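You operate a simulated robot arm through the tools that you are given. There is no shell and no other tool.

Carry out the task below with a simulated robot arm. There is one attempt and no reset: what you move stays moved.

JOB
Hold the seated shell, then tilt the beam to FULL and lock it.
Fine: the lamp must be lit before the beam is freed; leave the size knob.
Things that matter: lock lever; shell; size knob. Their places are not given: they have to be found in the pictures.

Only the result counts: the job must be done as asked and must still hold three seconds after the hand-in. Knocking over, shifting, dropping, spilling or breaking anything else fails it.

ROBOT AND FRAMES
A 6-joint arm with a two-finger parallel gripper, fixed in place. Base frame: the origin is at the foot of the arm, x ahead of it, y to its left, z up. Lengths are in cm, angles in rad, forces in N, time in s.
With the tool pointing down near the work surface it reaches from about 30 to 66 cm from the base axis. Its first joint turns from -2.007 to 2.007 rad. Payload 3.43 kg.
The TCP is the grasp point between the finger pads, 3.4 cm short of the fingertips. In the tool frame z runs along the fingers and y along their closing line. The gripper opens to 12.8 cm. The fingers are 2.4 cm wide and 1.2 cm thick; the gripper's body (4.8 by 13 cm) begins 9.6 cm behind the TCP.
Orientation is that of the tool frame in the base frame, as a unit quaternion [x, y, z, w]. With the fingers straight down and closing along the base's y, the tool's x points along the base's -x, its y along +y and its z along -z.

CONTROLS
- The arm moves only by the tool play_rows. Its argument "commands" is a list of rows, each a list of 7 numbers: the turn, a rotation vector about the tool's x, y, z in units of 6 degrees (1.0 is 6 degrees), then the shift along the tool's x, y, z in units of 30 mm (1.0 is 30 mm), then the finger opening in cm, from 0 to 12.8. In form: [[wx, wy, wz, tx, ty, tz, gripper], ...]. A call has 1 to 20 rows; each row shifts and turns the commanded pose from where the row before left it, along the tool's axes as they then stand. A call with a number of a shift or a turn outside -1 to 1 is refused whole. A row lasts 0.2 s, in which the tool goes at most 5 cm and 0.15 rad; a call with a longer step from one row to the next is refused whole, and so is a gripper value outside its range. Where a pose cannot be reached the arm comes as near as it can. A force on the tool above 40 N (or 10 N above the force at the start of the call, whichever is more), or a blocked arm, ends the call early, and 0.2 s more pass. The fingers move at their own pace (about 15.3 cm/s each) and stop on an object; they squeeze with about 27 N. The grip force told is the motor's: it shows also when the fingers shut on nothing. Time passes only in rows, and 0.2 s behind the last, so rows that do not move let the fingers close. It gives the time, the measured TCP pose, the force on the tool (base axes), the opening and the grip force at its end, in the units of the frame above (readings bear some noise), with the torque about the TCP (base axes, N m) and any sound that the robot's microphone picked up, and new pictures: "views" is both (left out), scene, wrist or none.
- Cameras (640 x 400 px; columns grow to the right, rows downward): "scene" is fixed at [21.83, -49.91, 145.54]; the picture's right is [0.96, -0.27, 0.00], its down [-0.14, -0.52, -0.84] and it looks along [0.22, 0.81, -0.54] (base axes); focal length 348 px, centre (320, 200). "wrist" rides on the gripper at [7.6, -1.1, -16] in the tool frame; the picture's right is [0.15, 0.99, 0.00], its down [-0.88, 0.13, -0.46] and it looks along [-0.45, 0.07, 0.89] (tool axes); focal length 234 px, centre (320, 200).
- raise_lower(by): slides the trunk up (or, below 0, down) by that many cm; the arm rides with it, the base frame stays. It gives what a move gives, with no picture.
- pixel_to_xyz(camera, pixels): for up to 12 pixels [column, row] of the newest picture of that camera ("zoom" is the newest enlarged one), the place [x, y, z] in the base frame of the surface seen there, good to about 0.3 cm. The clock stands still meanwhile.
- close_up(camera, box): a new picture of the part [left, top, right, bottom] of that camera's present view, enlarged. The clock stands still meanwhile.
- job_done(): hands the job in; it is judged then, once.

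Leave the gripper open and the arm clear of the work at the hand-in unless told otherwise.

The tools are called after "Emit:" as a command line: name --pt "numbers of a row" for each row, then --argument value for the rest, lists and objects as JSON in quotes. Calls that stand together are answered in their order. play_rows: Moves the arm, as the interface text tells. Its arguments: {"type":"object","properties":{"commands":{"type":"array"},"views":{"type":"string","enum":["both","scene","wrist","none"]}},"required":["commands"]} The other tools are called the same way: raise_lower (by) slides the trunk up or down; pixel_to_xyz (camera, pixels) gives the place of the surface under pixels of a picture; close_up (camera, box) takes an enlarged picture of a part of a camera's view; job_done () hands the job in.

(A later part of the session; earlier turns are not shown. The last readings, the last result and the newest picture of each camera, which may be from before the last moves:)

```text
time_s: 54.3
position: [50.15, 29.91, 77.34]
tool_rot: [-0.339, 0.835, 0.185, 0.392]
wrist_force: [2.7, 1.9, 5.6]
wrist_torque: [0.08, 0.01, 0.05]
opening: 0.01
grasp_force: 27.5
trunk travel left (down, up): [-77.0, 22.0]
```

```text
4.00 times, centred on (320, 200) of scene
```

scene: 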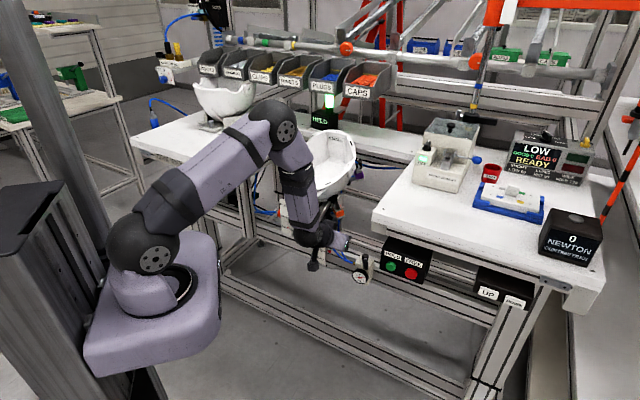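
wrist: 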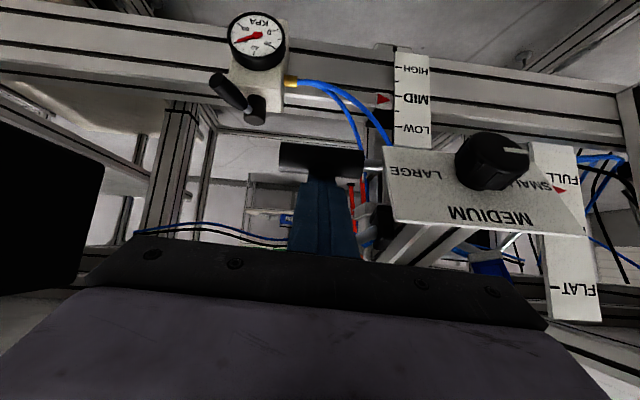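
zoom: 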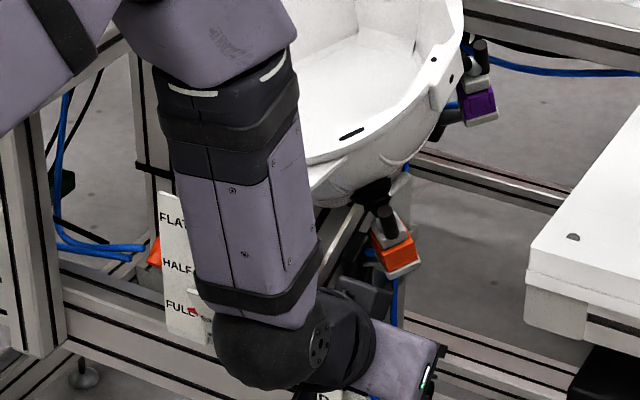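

The pointer is at z≈75.5 and the FULL tick at about 73.8. Continuing in small steps.

Emit:
play_rows --pt "0 0 0 0.085 0 0.155 0" --pt "0 0 0 0.085 0 0.155 0"

Emit:
close_up --camera "wrist" --box '[460, 100, 640, 230]'

Emit:
close_up --camera "scene" --box '[280, 190, 340, 250]'

```text
time_s: 54.9
position: [50.43, 30.1, 76.37]
tool_rot: [-0.338, 0.835, 0.185, 0.392]
wrist_force: [3.5, 1.4, 6.9]
wrist_torque: [-0.02, -0.1, -0.01]
opening: 0.0
grasp_force: 27.0
trunk travel left (down, up): [-77.0, 22.0]
```

scene: 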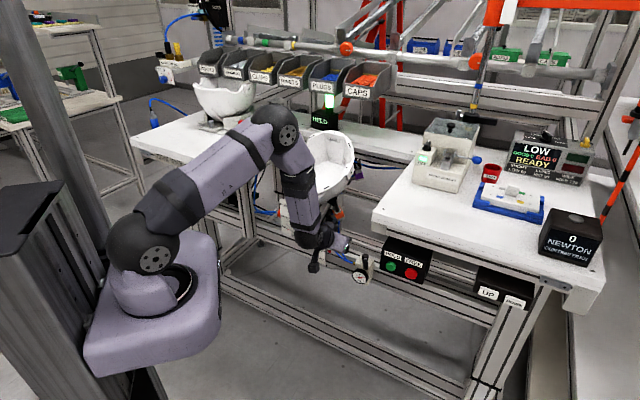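
wrist: 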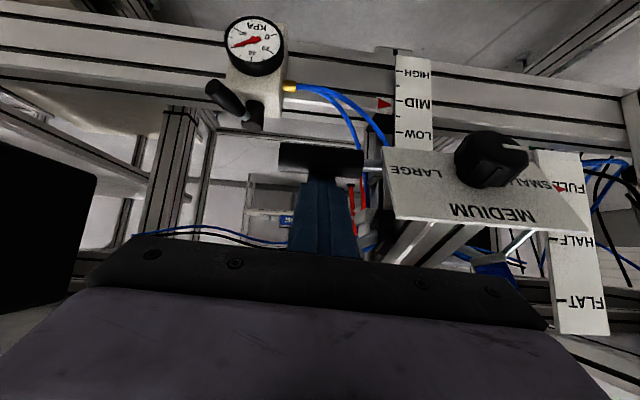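

```text
3.08 times, centred on (550, 165) of wrist
```

zoom: 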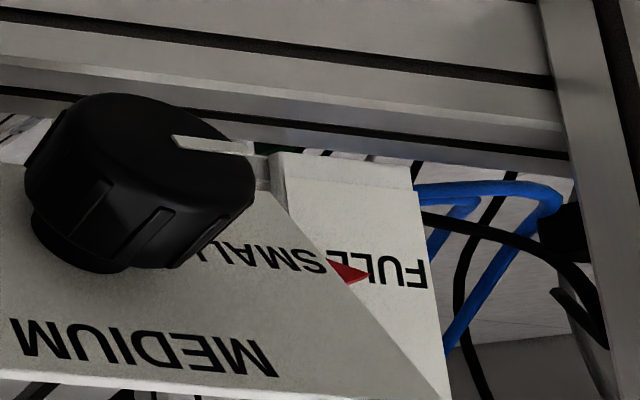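

```text
6.67 times, centred on (310, 220) of scene
```

zoom: 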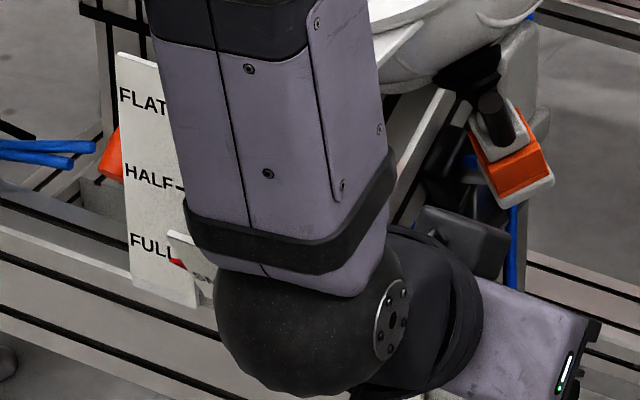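

Emit:
pixel_to_xyz --camera "wrist" --pixels '[[557, 188], [560, 189], [577, 187], [572, 187]]'

Emit:
play_rows --pt "0 0 0 0.05 0 0.1 0" --pt "0 0 0 0.05 0 0.1 0"

Emit:
pixel_to_xyz --camera "wrist" --pixels '[[557, 188], [560, 188], [577, 187], [572, 187]]'

Emit:
close_up --camera "wrist" --box '[460, 100, 640, 230]'

```text
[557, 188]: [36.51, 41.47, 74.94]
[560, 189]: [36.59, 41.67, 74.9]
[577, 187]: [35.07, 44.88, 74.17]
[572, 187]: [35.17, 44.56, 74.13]
```

```text
time_s: 55.5
position: [50.58, 30.37, 75.88]
tool_rot: [-0.339, 0.835, 0.185, 0.391]
wrist_force: [1.7, 2.2, 8.1]
wrist_torque: [0.04, 0.02, 0.02]
opening: 0.04
grasp_force: 26.7
trunk travel left (down, up): [-77.0, 22.0]
```

scene: 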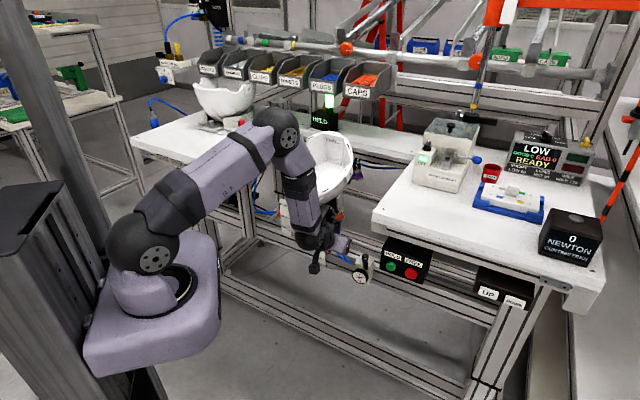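
wrist: 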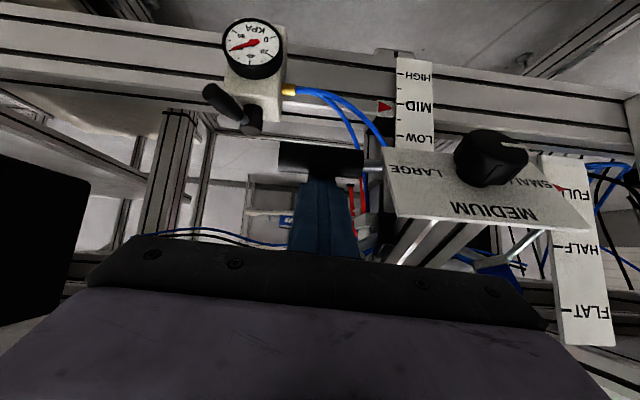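

```text
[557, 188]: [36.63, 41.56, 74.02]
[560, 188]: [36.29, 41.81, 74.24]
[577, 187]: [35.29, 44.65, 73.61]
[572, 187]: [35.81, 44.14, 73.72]
```

```text
3.08 times, centred on (550, 165) of wrist
```

zoom: 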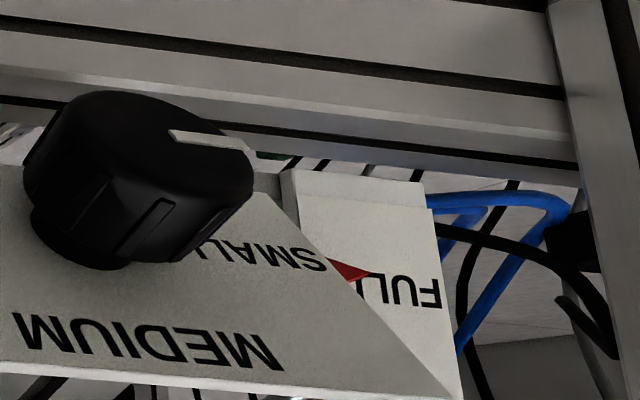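

The pointer is now at z≈74.2, next to FULL. I push a touch more to find out whether there's an end stop.

Emit:
play_rows --pt "0 0 0 0.025 0 0.05 0" --pt "0 0 0 0 0 0 0" --views "wrist"

Emit:
pixel_to_xyz --camera "wrist" --pixels '[[557, 188], [560, 188], [579, 195], [576, 194]]'

Emit:
close_up --camera "wrist" --box '[460, 100, 640, 230]'

```text
time_s: 56.1
position: [50.66, 30.49, 75.74]
tool_rot: [-0.339, 0.835, 0.186, 0.392]
wrist_force: [2.8, 3.5, 12.3]
wrist_torque: [0.02, -0.03, 0.06]
opening: 0.0
grasp_force: 27.2
trunk travel left (down, up): [-77.0, 22.0]
```

wrist: 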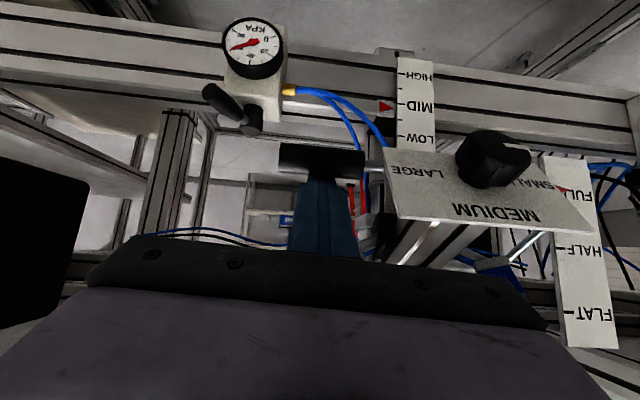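

```text
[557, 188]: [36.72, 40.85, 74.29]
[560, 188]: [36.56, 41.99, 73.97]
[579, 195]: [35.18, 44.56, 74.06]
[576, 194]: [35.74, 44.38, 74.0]
```

```text
3.08 times, centred on (550, 165) of wrist
```

zoom: 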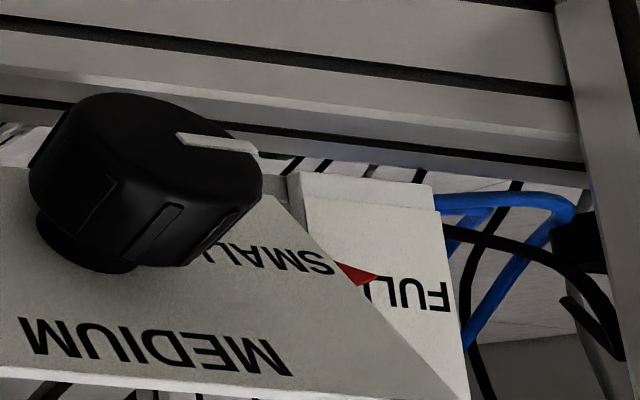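

The force is climbing (13 N), so this is the end stop, and the pointer matches FULL at about 74.0. One more slight push to seat it, then I lift off.

Emit:
play_rows --pt "0 0 0 0.035 0 0.06 0" --pt "0 0 0 0 0 0 0" --views "none"

Emit:
play_rows --pt "0 0 0 -0.12 0 -0.05 0" --pt "0 0 0 -0.3 0 -0.1 0" --pt "0 0 0 -0.3 0 -0.4 0" --pt "0 0 0 -0.3 0 -0.9 0" --pt "0 0 0 -0.3 0 -0.9 0"

Emit:
close_up --camera "wrist" --box '[300, 60, 640, 260]'

```text
time_s: 56.7
position: [50.69, 30.5, 75.73]
tool_rot: [-0.338, 0.834, 0.187, 0.393]
wrist_force: [5.8, 2.6, 16.9]
wrist_torque: [-0.06, -0.09, -0.03]
opening: 0.0
grasp_force: 27.3
trunk travel left (down, up): [-77.0, 22.0]
```

```text
time_s: 57.9
position: [48.6, 28.04, 82.73]
tool_rot: [-0.339, 0.835, 0.181, 0.393]
wrist_force: [-0.2, -0.6, 0.4]
wrist_torque: [-0.03, 0.02, -0.01]
opening: 0.02
grasp_force: 26.6
trunk travel left (down, up): [-77.0, 22.0]
```

scene: 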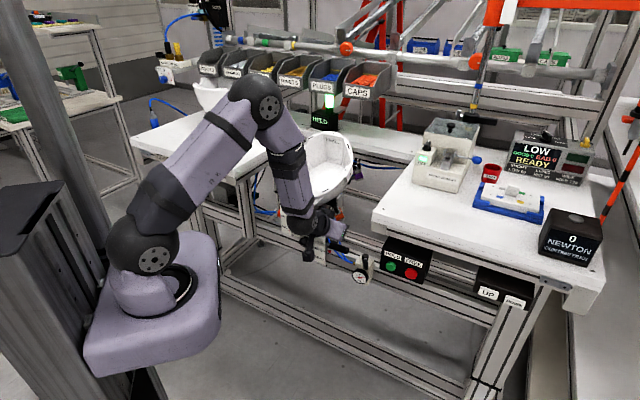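
wrist: 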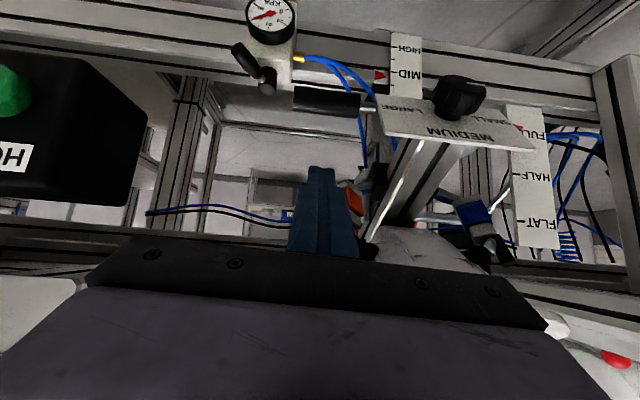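

```text
1.88 times, centred on (470, 160) of wrist
```

zoom: 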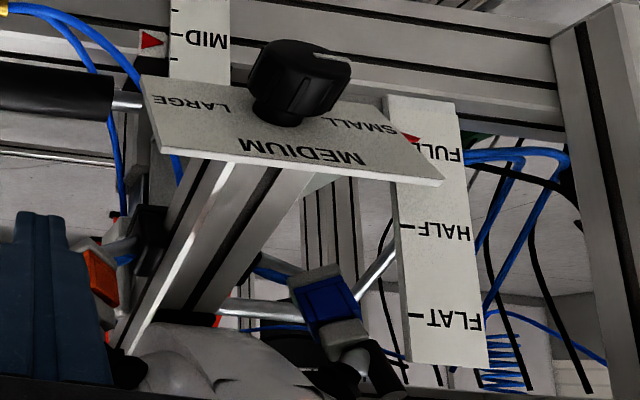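

The beam stays at FULL by itself and the knob is still at SMALL. I retreat from the handle, bring the tool vertical, and rise in front of the fixture.

Emit:
play_rows --pt "0 0 0 0.517 0 -0.653 0" --pt "0 0 0 0.517 0 -0.653 0" --pt "0 1 0 -0.26 0 -0.43 0" --pt "0 1 0 -0.22 0 -0.46 0" --pt "0 1 0 -0.17 0 -0.48 0" --pt "0 1 0 -0.11 0 -0.49 0" --pt "0 1 0 -0.06 0 -0.5 0" --pt "0 1 0 -0.02 0 -0.5 0" --pt "0 1 0 0.04 0 -0.5 0" --pt "0 1 0 0.1 0 -0.5 0" --pt "0 0.6 0 0.3 0 -0.4 0"

```text
time_s: 60.3
position: [42.66, 21.56, 95.1]
tool_rot: [-0.387, 0.922, 0.032, 0.01]
wrist_force: [-1.0, 0.3, 0.9]
wrist_torque: [-0.01, 0.0, 0.0]
opening: 0.0
grasp_force: 26.9
out of reach, approached as far as the arm can: row 2, 6, 7
trunk travel left (down, up): [-77.0, 22.0]
```

scene: 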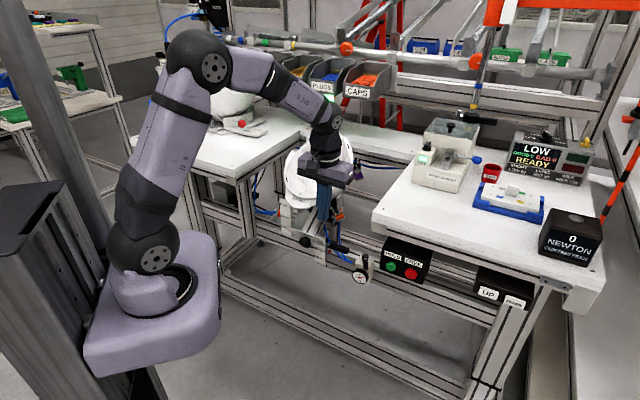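
wrist: 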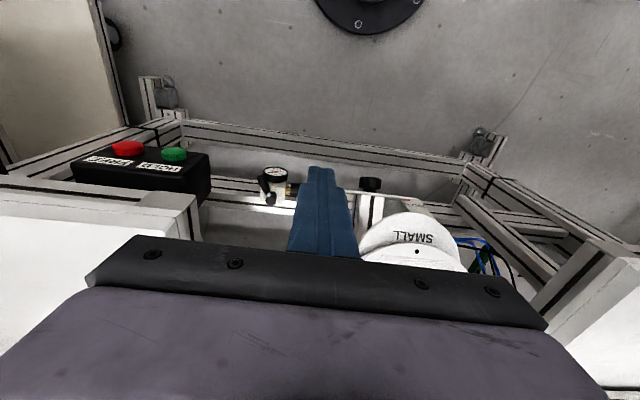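

I'm clear of the handle. I level the tool and check where the tilted brim now sits before crossing.

Emit:
play_rows --pt "0.49 0.41 0 0 0 -0.5 0" --pt "0 0 0 0.3 0 -0.5 0"

Emit:
pixel_to_xyz --camera "wrist" --pixels '[[405, 230], [385, 235], [425, 235], [440, 255], [372, 190]]'

Emit:
close_up --camera "scene" --box '[240, 110, 380, 250]'

Emit:
close_up --camera "wrist" --box '[240, 130, 560, 300]'

```text
time_s: 60.9
position: [41.95, 20.67, 98.05]
tool_rot: [-0.389, 0.921, 0.001, 0.002]
wrist_force: [0.3, 0.6, -0.8]
wrist_torque: [0.03, -0.02, 0.02]
opening: 0.0
grasp_force: 27.2
trunk travel left (down, up): [-77.0, 22.0]
```

scene: 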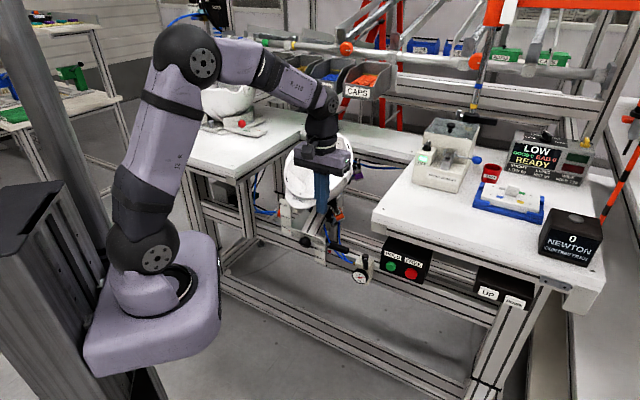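
wrist: 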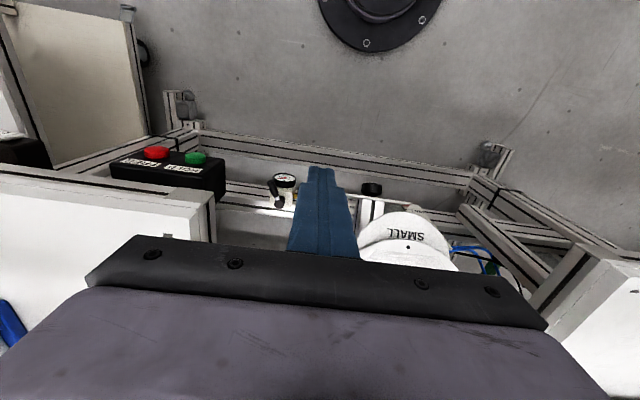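

```text
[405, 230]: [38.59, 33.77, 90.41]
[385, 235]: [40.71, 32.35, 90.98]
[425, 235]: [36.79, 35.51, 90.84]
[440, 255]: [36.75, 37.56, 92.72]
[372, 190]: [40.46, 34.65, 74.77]
```

```text
2.86 times, centred on (310, 180) of scene
```

zoom: 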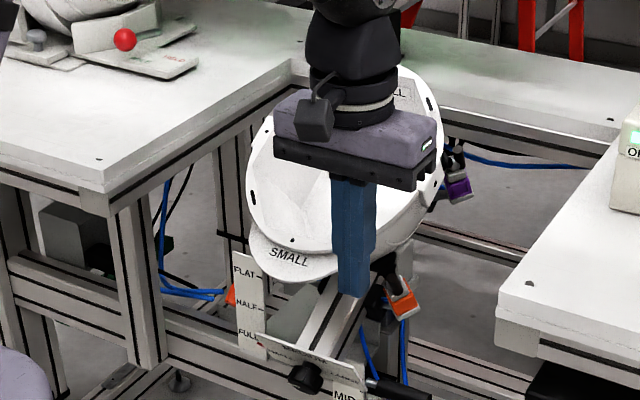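

```text
2.00 times, centred on (400, 215) of wrist
```

zoom: 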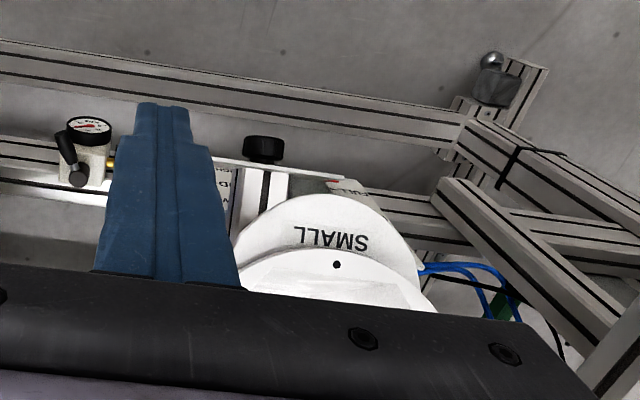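

The tilted brim's front is at d≈51, z≈90–92. For relocking I plan to come from the front with the fingers horizontal, pass them under the lever and lift it, which keeps the hand in front of everything. First I cross over at d≈44.

Emit:
play_rows --pt "0 0 0 0 0.91 0 0" --pt "0 0 0 0 0.91 0 0" --pt "0 0 0 0 0.91 0 0" --pt "0 0 0 0 0.91 0 0" --pt "0 0 0 0 0.91 0 0" --pt "0 0 0 0 0.91 0 0" --pt "0 0 0 0 0.91 0 0" --pt "0 0 0 0 0.91 0 0" --pt "0 0 0 0 0.91 0 0" --pt "0 0 0 0 0.91 0 0"

Emit:
close_up --camera "wrist" --box '[180, 30, 460, 220]'

Emit:
close_up --camera "scene" --box '[240, 80, 380, 250]'

```text
time_s: 63.1
position: [22.6, 39.89, 97.91]
tool_rot: [-0.388, 0.922, 0.001, 0.002]
wrist_force: [0.1, 0.1, -0.3]
wrist_torque: [0.01, 0.0, -0.01]
opening: 0.0
grasp_force: 26.6
trunk travel left (down, up): [-77.0, 22.0]
```

scene: 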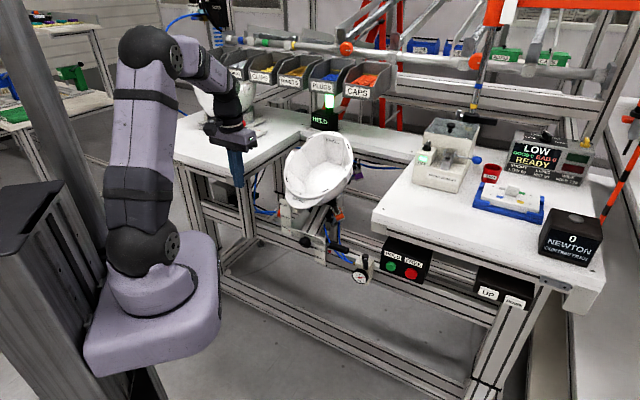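
wrist: 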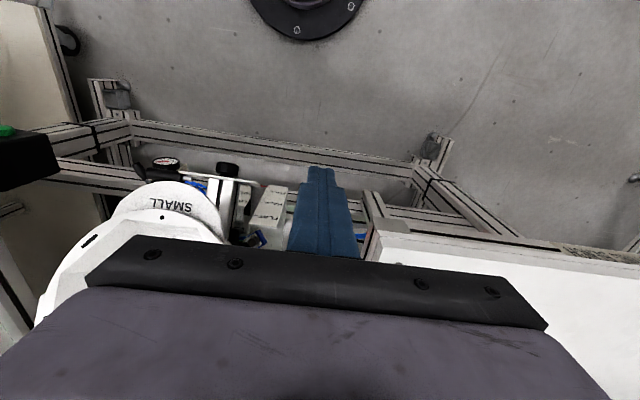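

```text
2.11 times, centred on (320, 125) of wrist
```

zoom: 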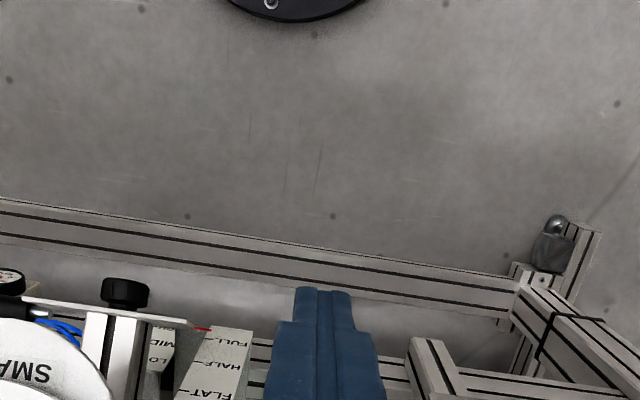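

```text
2.35 times, centred on (310, 165) of scene
```

zoom: 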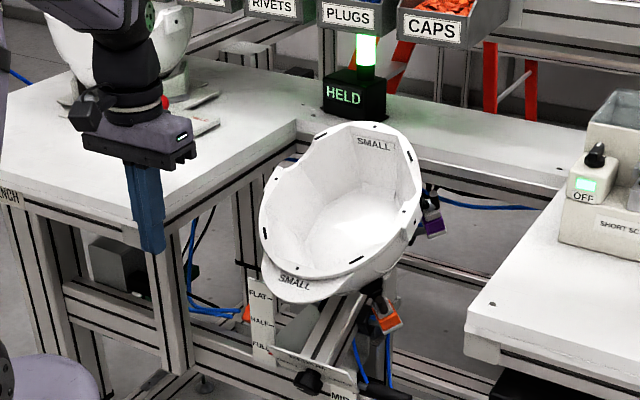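

The lamp is still HELD and the beam is at FULL. I move forward a bit and pitch the tool to horizontal.

Emit:
play_rows --pt "0 0 0 -0.97 0 0 0" --pt "0 0 0 -0.97 0 0 0" --pt "0 -1 0 -0.1 0 0.01 0" --pt "0 -1 0 -0.1 0 0.02 0" --pt "0 -1 0 -0.1 0 0.03 0" --pt "0 -1 0 -0.09 0 0.04 0" --pt "0 -1 0 -0.09 0 0.05 0" --pt "0 -1 0 -0.08 0 0.06 0" --pt "0 -1 0 -0.07 0 0.07 0" --pt "0 -1 0 -0.07 0 0.07 0" --pt "0 -1 0 -0.06 0 0.08 0" --pt "0 -1 0 -0.05 0 0.09 0" --pt "0 -1 0 -0.04 0 0.09 0" --pt "0 -1 0 -0.03 0 0.1 0" --pt "0 -1 0 -0.02 0 0.1 0" --pt "0 -1 0 -0.01 0 0.1 0" --pt "0 -1 0 0 0 0.1 0"

```text
time_s: 66.7
position: [29.49, 49.64, 99.59]
tool_rot: [-0.276, 0.65, 0.269, 0.654]
wrist_force: [-0.2, -0.7, 0.5]
wrist_torque: [0.0, 0.02, 0.0]
opening: 0.01
grasp_force: 26.9
out of reach, approached as far as the arm can: row 16, 17
trunk travel left (down, up): [-77.0, 22.0]
```

scene: 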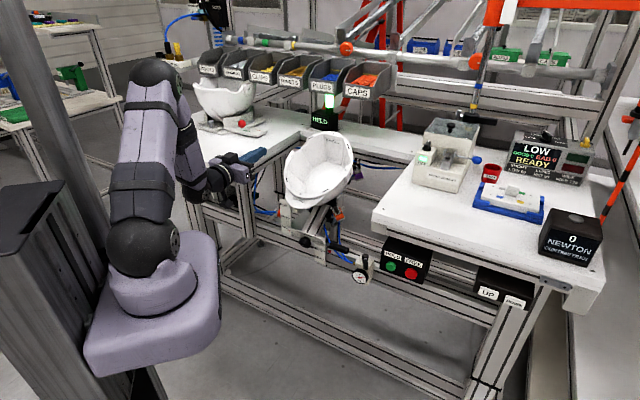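
wrist: 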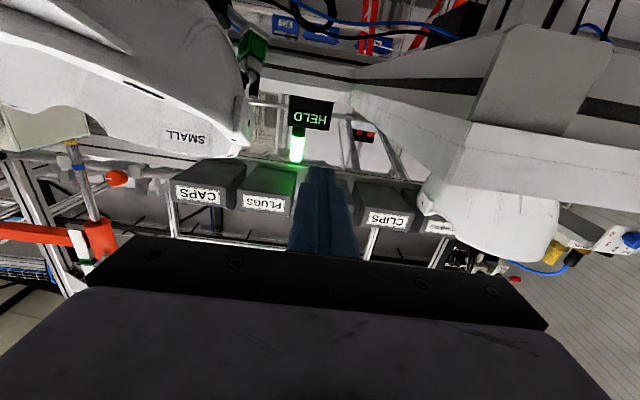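

The tool is horizontal. I line up with the lever plane (s≈-12.4) and lower the trunk in stages.

Emit:
play_rows --pt "0 0 0 0 -0.3 0 0" --pt "0 0 0 0 -0.3 0 0" --views "none"

Emit:
raise_lower --by -14

Emit:
play_rows --pt "0 0 0 0 0 0 0"

Emit:
close_up --camera "wrist" --box '[180, 0, 460, 220]'

Emit:
close_up --camera "scene" --box '[210, 120, 350, 260]'

```text
time_s: 67.3
position: [30.61, 49.43, 100.35]
tool_rot: [-0.276, 0.651, 0.27, 0.654]
wrist_force: [-0.4, -0.1, -0.2]
wrist_torque: [0.02, 0.01, 0.01]
opening: 0.01
grasp_force: 27.7
out of reach, approached as far as the arm can: row 1, 2
trunk travel left (down, up): [-77.0, 22.0]
```

```text
time_s: 69.0
position: [30.57, 49.35, 86.54]
tool_rot: [-0.275, 0.651, 0.27, 0.653]
wrist_force: [-0.7, 0.1, 0.9]
wrist_torque: [-0.01, 0.03, -0.03]
opening: 0.02
grasp_force: 27.1
trunk travel left (down, up): [-63.0, 36.0]
```

```text
time_s: 69.4
position: [30.62, 49.39, 86.5]
tool_rot: [-0.276, 0.651, 0.271, 0.653]
wrist_force: [-1.4, -0.2, -0.1]
wrist_torque: [0.0, 0.01, 0.02]
opening: 0.01
grasp_force: 27.2
trunk travel left (down, up): [-63.0, 36.0]
```

scene: 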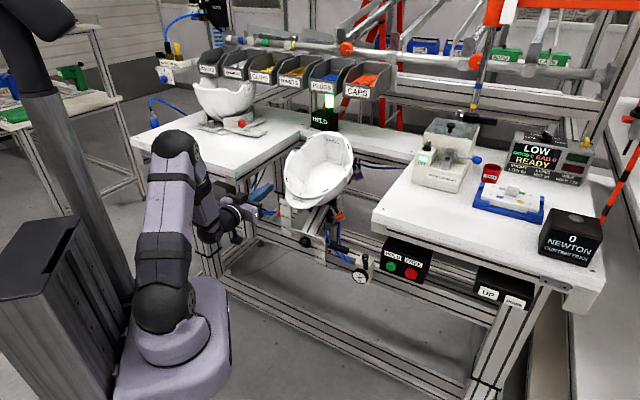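
wrist: 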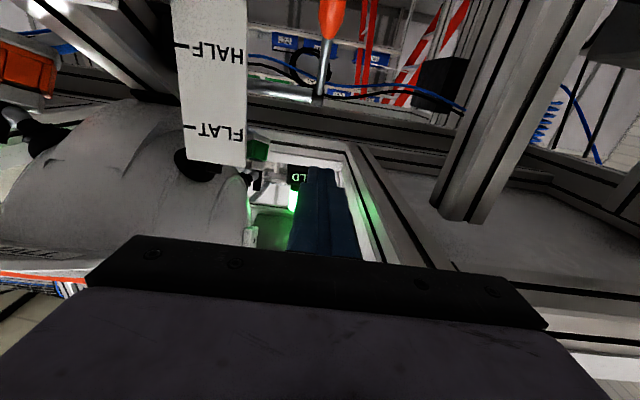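

```text
1.82 times, centred on (320, 110) of wrist
```

zoom: 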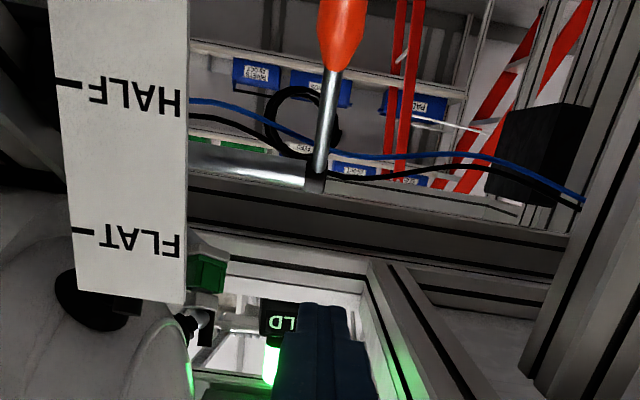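

```text
2.86 times, centred on (280, 190) of scene
```

zoom: 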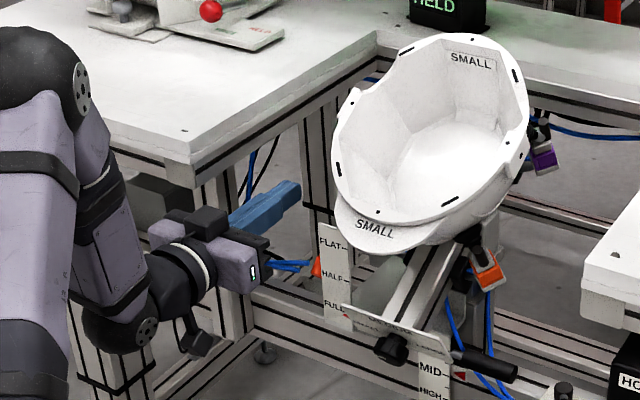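

Emit:
pixel_to_xyz --camera "wrist" --pixels '[[332, 8], [333, 25], [326, 60], [322, 90], [240, 60], [245, 150], [375, 93], [450, 105], [290, 68], [460, 190]]'

```text
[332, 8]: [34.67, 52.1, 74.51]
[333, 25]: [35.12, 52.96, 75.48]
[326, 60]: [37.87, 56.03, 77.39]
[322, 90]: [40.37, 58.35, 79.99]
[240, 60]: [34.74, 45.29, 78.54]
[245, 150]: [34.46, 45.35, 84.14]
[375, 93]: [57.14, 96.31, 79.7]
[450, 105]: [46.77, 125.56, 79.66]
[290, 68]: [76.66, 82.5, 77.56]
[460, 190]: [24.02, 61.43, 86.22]
```

The knob end is close (d≈60.6). I descend partly with the arm while backing off 2 cm, then use the trunk for the rest.

Emit:
play_rows --pt "0 0 0 0.5 0 0 0" --pt "0 0 0 0.4 -0.06 -0.15 0" --pt "0 0 0 0.4 -0.06 -0.2 0" --pt "0 0 0 0.4 -0.06 -0.2 0" --pt "0 0 0 0 -0.06 -0.15 0"

```text
time_s: 70.6
position: [29.3, 50.79, 83.92]
tool_rot: [-0.277, 0.651, 0.267, 0.654]
wrist_force: [-0.2, 0.0, -0.7]
wrist_torque: [-0.01, 0.0, -0.02]
opening: 0.0
grasp_force: 26.5
out of reach, approached as far as the arm can: row 1, 2, 3, 4
trunk travel left (down, up): [-63.0, 36.0]
```

scene: 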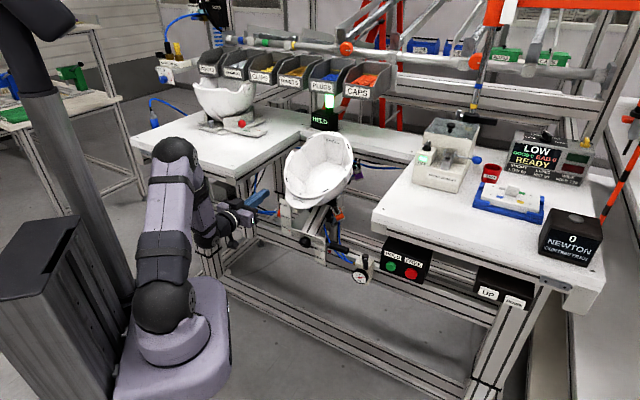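
wrist: 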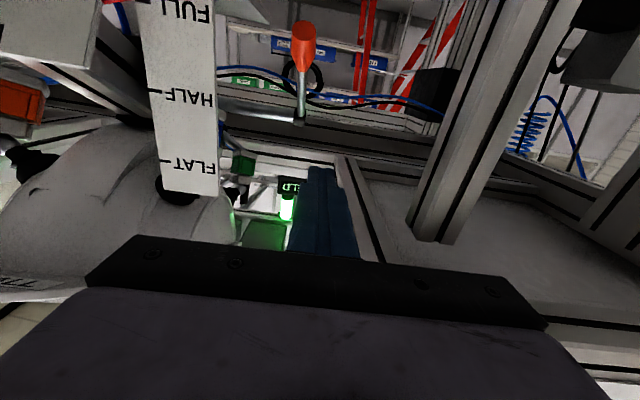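

The arm drifts at its posture limit. I'll raise the tool relative to the trunk (arm up, trunk down) to get a freer posture, and correct s.

Emit:
play_rows --pt "0 0 0 -0.8 0 0 0" --pt "0 0 0 -0.8 -0.1 0 0" --pt "0 0 0 -0.8 -0.2 -0.1 0" --pt "0 0 0 -0.8 -0.2 -0.1 0" --pt "0 0 0 -0.8 -0.2 -0.1 0" --pt "0 0 0 -0.5 -0.2 -0.1 0"

```text
time_s: 72.0
position: [30.28, 47.86, 97.2]
tool_rot: [-0.276, 0.651, 0.271, 0.653]
wrist_force: [0.4, 0.3, -0.3]
wrist_torque: [0.01, 0.01, -0.01]
opening: 0.02
grasp_force: 27.2
trunk travel left (down, up): [-63.0, 36.0]
```

scene: 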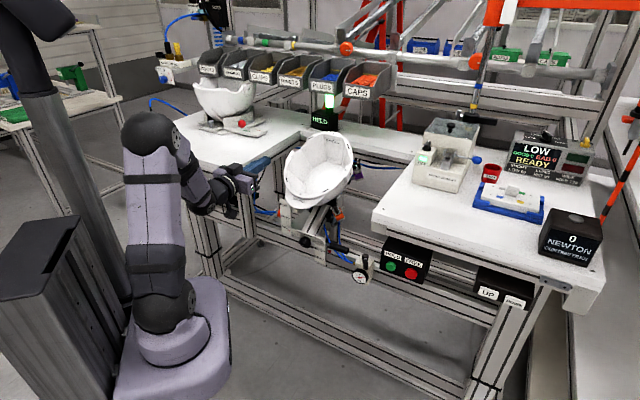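
wrist: 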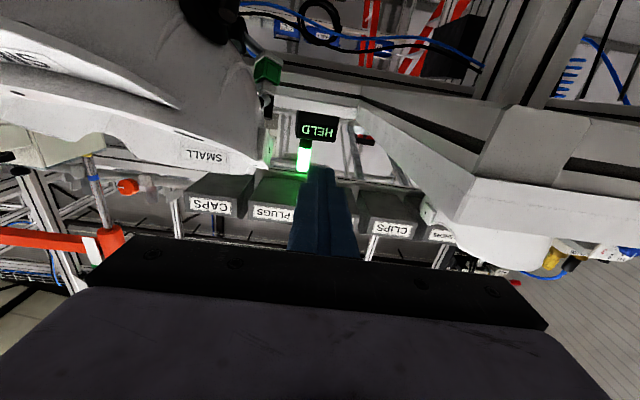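

Now the posture is free (s=-12.4, d=55.3, tip d≈58.7, in front of the knob). I lower the trunk to bring the fingers below the lever.

Emit:
raise_lower --by -14

Emit:
raise_lower --by -12.4

Emit:
play_rows --pt "0 0 0 0 0 0 0"

Emit:
close_up --camera "scene" --box '[210, 120, 350, 260]'

Emit:
close_up --camera "wrist" --box '[180, 60, 460, 260]'

```text
time_s: 73.6
position: [30.23, 47.77, 83.31]
tool_rot: [-0.277, 0.65, 0.27, 0.653]
wrist_force: [-0.2, -0.4, -0.4]
wrist_torque: [0.01, 0.02, -0.01]
opening: 0.0
grasp_force: 27.0
trunk travel left (down, up): [-49.0, 50.0]
```

```text
time_s: 75.2
position: [30.23, 47.73, 70.89]
tool_rot: [-0.275, 0.651, 0.269, 0.654]
wrist_force: [-0.7, 0.3, 0.2]
wrist_torque: [0.0, 0.01, 0.0]
opening: 0.01
grasp_force: 26.8
trunk travel left (down, up): [-36.6, 62.4]
```

```text
time_s: 75.6
position: [30.13, 47.83, 70.72]
tool_rot: [-0.276, 0.651, 0.27, 0.654]
wrist_force: [0.5, -0.1, 0.4]
wrist_torque: [0.04, -0.03, -0.01]
opening: 0.0
grasp_force: 27.0
trunk travel left (down, up): [-36.6, 62.4]
```

scene: 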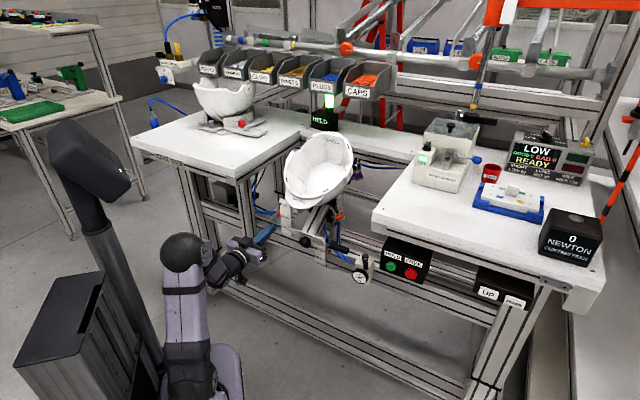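
wrist: 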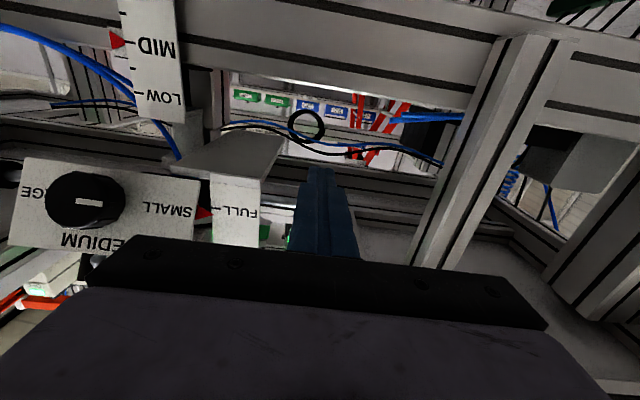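

```text
2.86 times, centred on (280, 190) of scene
```

zoom: 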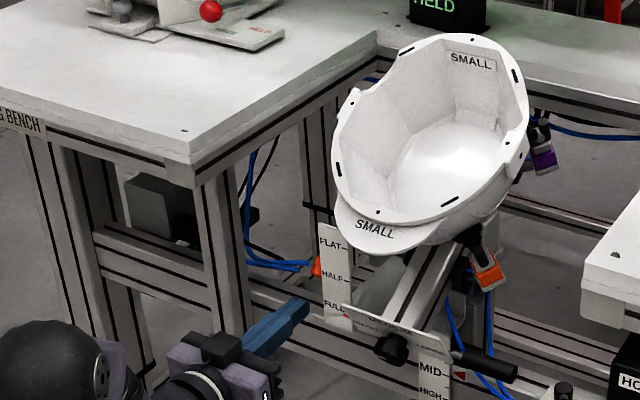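

```text
2.00 times, centred on (320, 160) of wrist
```

zoom: 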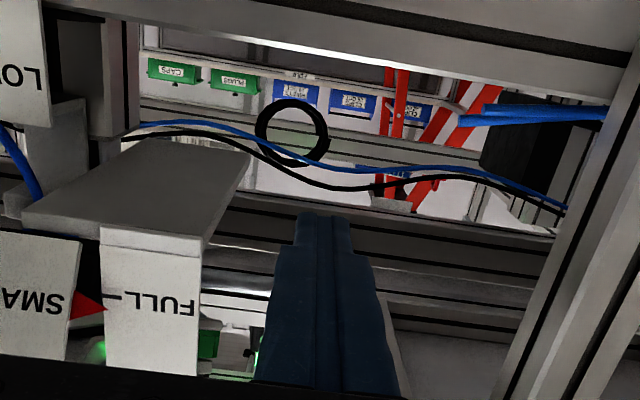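

In this level view the pointer is exactly on the FULL tick. The fingers (top at z≈71.9) are below the knob's lowest point. I move forward under the lever.

Emit:
play_rows --pt "0 0 0 0 0 0.69 0" --pt "0 0 0 0 0 0.69 0" --pt "0 0 0 0 0 0.69 0"

Emit:
close_up --camera "scene" --box '[240, 170, 340, 260]'

Emit:
close_up --camera "wrist" --box '[180, 60, 460, 260]'

```text
time_s: 76.4
position: [34.72, 52.25, 70.89]
tool_rot: [-0.276, 0.651, 0.27, 0.653]
wrist_force: [0.8, 1.4, 0.0]
wrist_torque: [-0.05, -0.02, 0.01]
opening: 0.0
grasp_force: 27.1
trunk travel left (down, up): [-36.6, 62.4]
```

scene: 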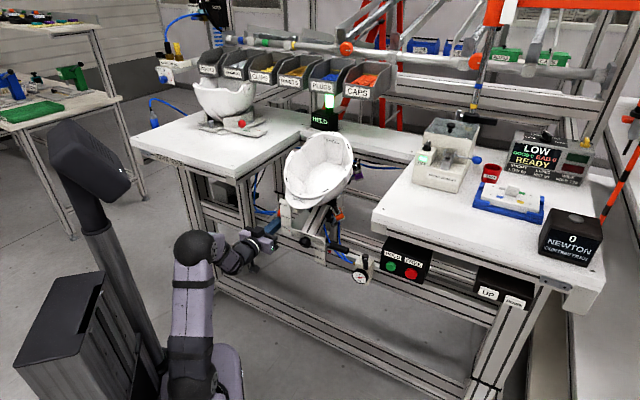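
wrist: 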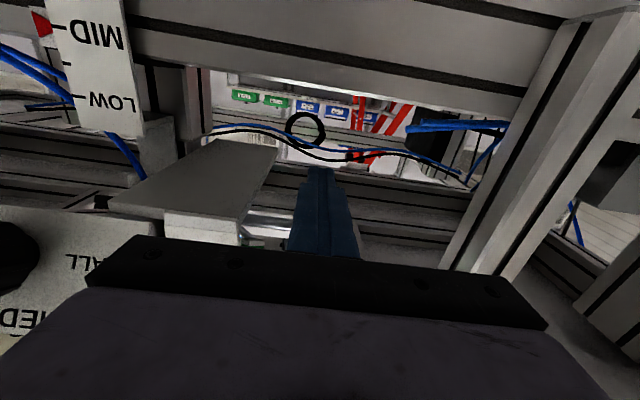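

```text
4.44 times, centred on (290, 215) of scene
```

zoom: 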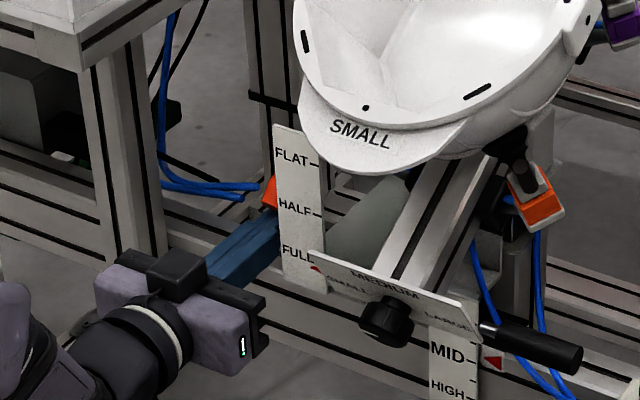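

```text
2.00 times, centred on (320, 160) of wrist
```

zoom: 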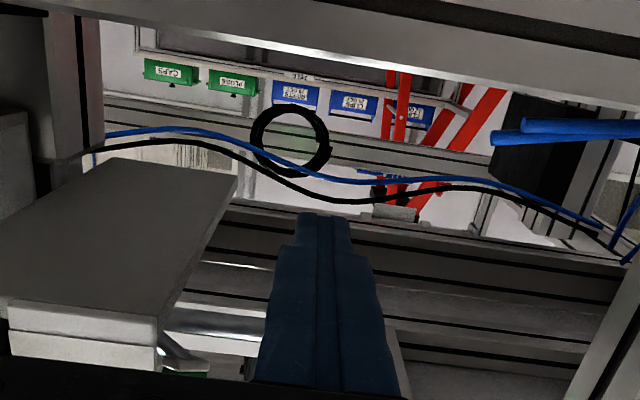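

The fingers are under the lever. Lifting gradually.

Emit:
play_rows --pt "0 0 0 -0.15 0 0 0" --pt "0 0 0 -0.15 0 0 0" --pt "0 0 0 -0.15 0 0 0" --pt "0 0 0 -0.15 0 0 0" --pt "0 0 0 -0.15 0 0 0" --pt "0 0 0 -0.15 0 0 0" --pt "0 0 0 -0.15 0 0 0" --pt "0 0 0 -0.15 0 0 0" --pt "0 0 0 -0.15 0 0 0" --pt "0 0 0 -0.15 0 0 0"

Emit:
close_up --camera "scene" --box '[240, 170, 340, 260]'

Emit:
close_up --camera "wrist" --box '[180, 60, 460, 260]'

```text
time_s: 78.6
position: [34.44, 52.13, 75.31]
tool_rot: [-0.276, 0.651, 0.271, 0.653]
wrist_force: [-0.2, -2.3, -1.7]
wrist_torque: [0.02, -0.02, -0.03]
opening: 0.0
grasp_force: 26.9
trunk travel left (down, up): [-36.6, 62.4]
```

scene: 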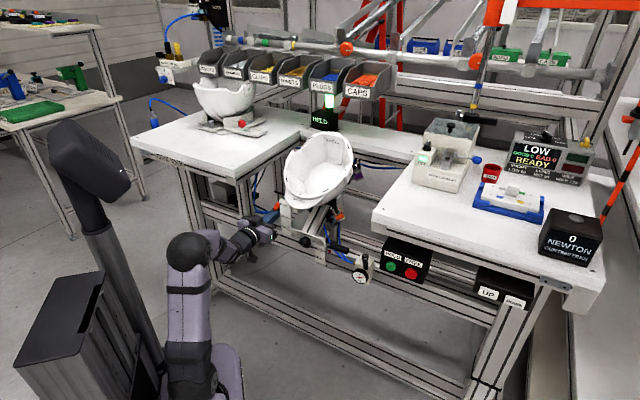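
wrist: 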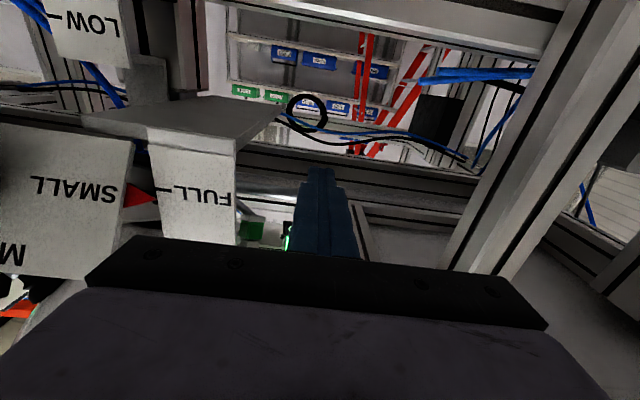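

```text
4.44 times, centred on (290, 215) of scene
```

zoom: 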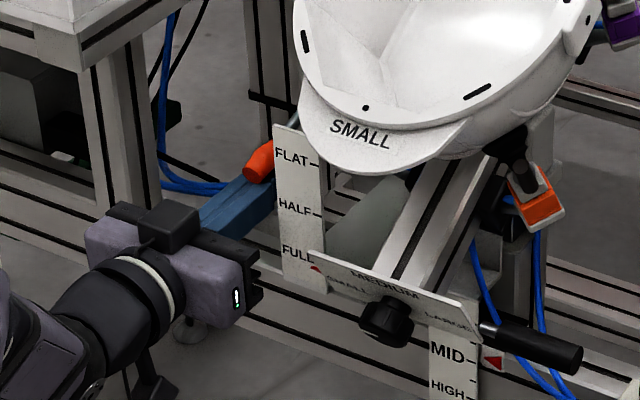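

```text
2.00 times, centred on (320, 160) of wrist
```

zoom: 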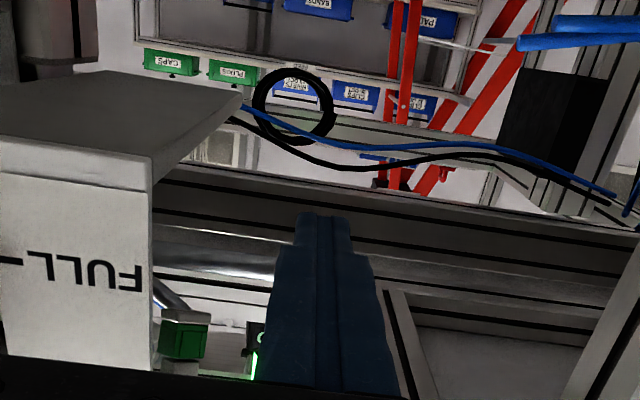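

The lever rises with the fingers and the beam pointer stays at FULL. Continuing up until the stop.

Emit:
play_rows --pt "0 0 0 -0.15 0 0 0" --pt "0 0 0 -0.15 0 0 0" --pt "0 0 0 -0.15 0 0 0" --pt "0 0 0 -0.12 0 0 0" --pt "0 0 0 -0.1 0 0 0" --pt "0 0 0 -0.08 0 0 0" --pt "0 0 0 -0.06 0 0 0" --pt "0 0 0 -0.05 0 0 0"

Emit:
close_up --camera "scene" --box '[240, 170, 340, 260]'

```text
time_s: 80.4
position: [34.55, 52.3, 77.85]
tool_rot: [-0.276, 0.651, 0.27, 0.654]
wrist_force: [-1.8, 0.0, -3.2]
wrist_torque: [0.02, -0.02, -0.01]
opening: 0.01
grasp_force: 27.1
trunk travel left (down, up): [-36.6, 62.4]
```

scene: 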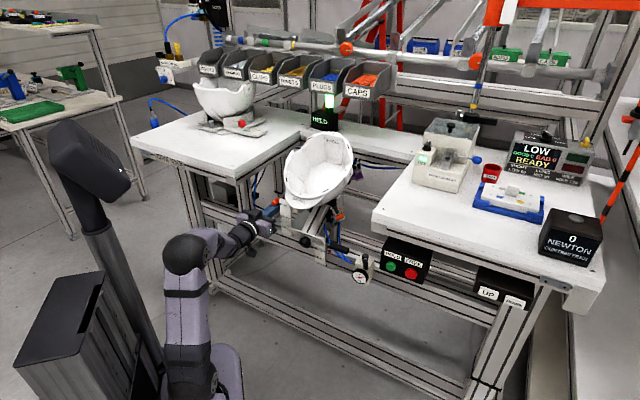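
wrist: 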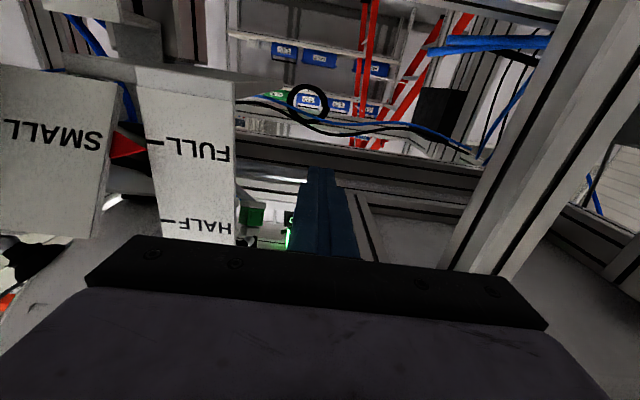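

```text
4.44 times, centred on (290, 215) of scene
```

zoom: 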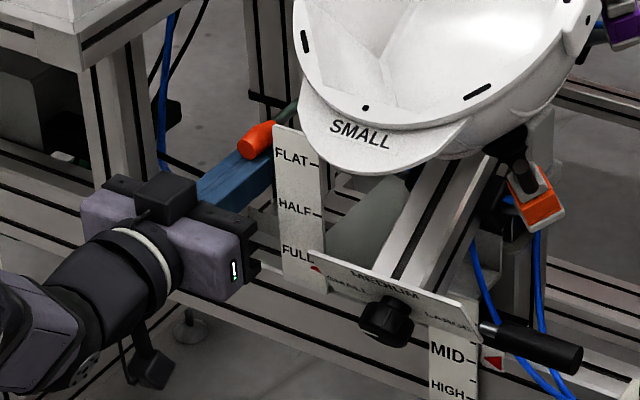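

Nearly at the original lever position (TCP z 77.9) with a low force. I continue up in fine steps to the stop.

Emit:
play_rows --pt "0 0 0 -0.06 0 0 0" --pt "0 0 0 -0.06 0 0 0" --pt "0 0 0 -0.06 0 0 0" --pt "0 0 0 -0.06 0 0 0" --pt "0 0 0 0 0 0 0"

Emit:
close_up --camera "scene" --box '[240, 170, 340, 260]'

```text
time_s: 81.6
position: [34.59, 52.22, 78.46]
tool_rot: [-0.277, 0.653, 0.269, 0.652]
wrist_force: [-3.0, -3.8, -9.8]
wrist_torque: [0.16, -0.11, -0.01]
opening: 0.0
grasp_force: 26.8
trunk travel left (down, up): [-36.6, 62.4]
```

scene: 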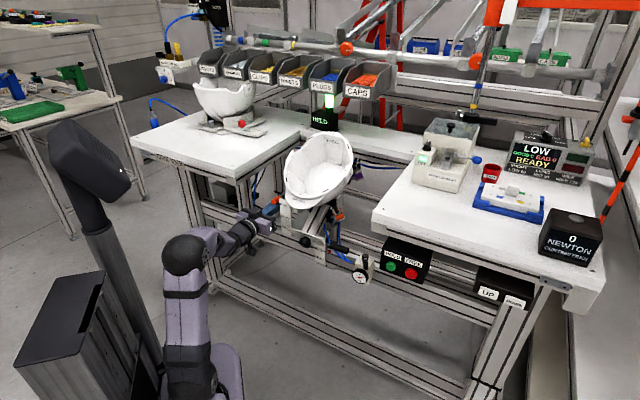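
wrist: 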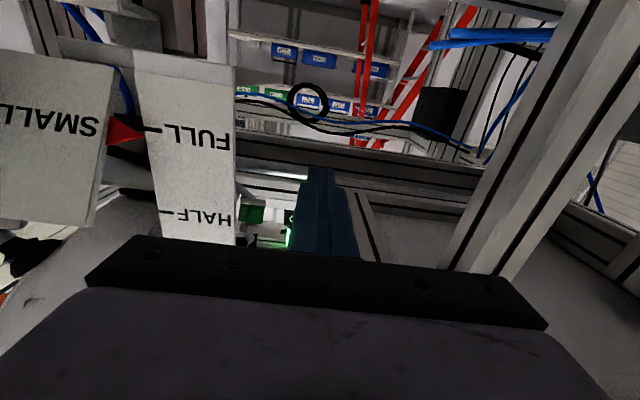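

```text
4.44 times, centred on (290, 215) of scene
```

zoom: 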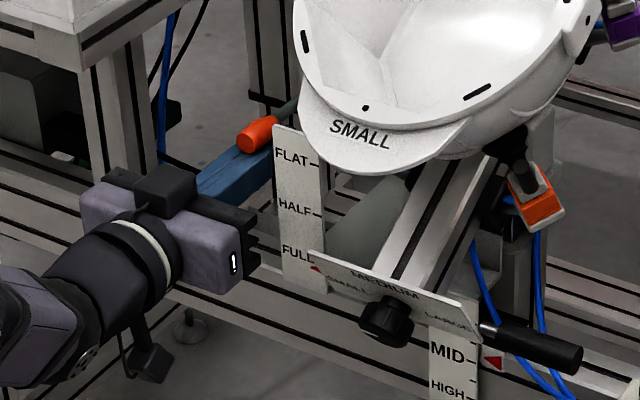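

The force is rising (10 N). I press a little more to fully seat the lock.

Emit:
play_rows --pt "0 0 0 -0.06 0 0 0" --pt "0 0 0 -0.06 0 0 0" --pt "0 0 0 -0.06 0 0 0" --pt "0 0 0 0 0 0 0" --views "none"

```text
time_s: 82.6
position: [34.6, 52.32, 78.45]
tool_rot: [-0.279, 0.655, 0.268, 0.649]
wrist_force: [-1.9, -6.8, -26.0]
wrist_torque: [0.46, -0.29, 0.04]
opening: 0.0
grasp_force: 27.2
trunk travel left (down, up): [-36.6, 62.4]
```

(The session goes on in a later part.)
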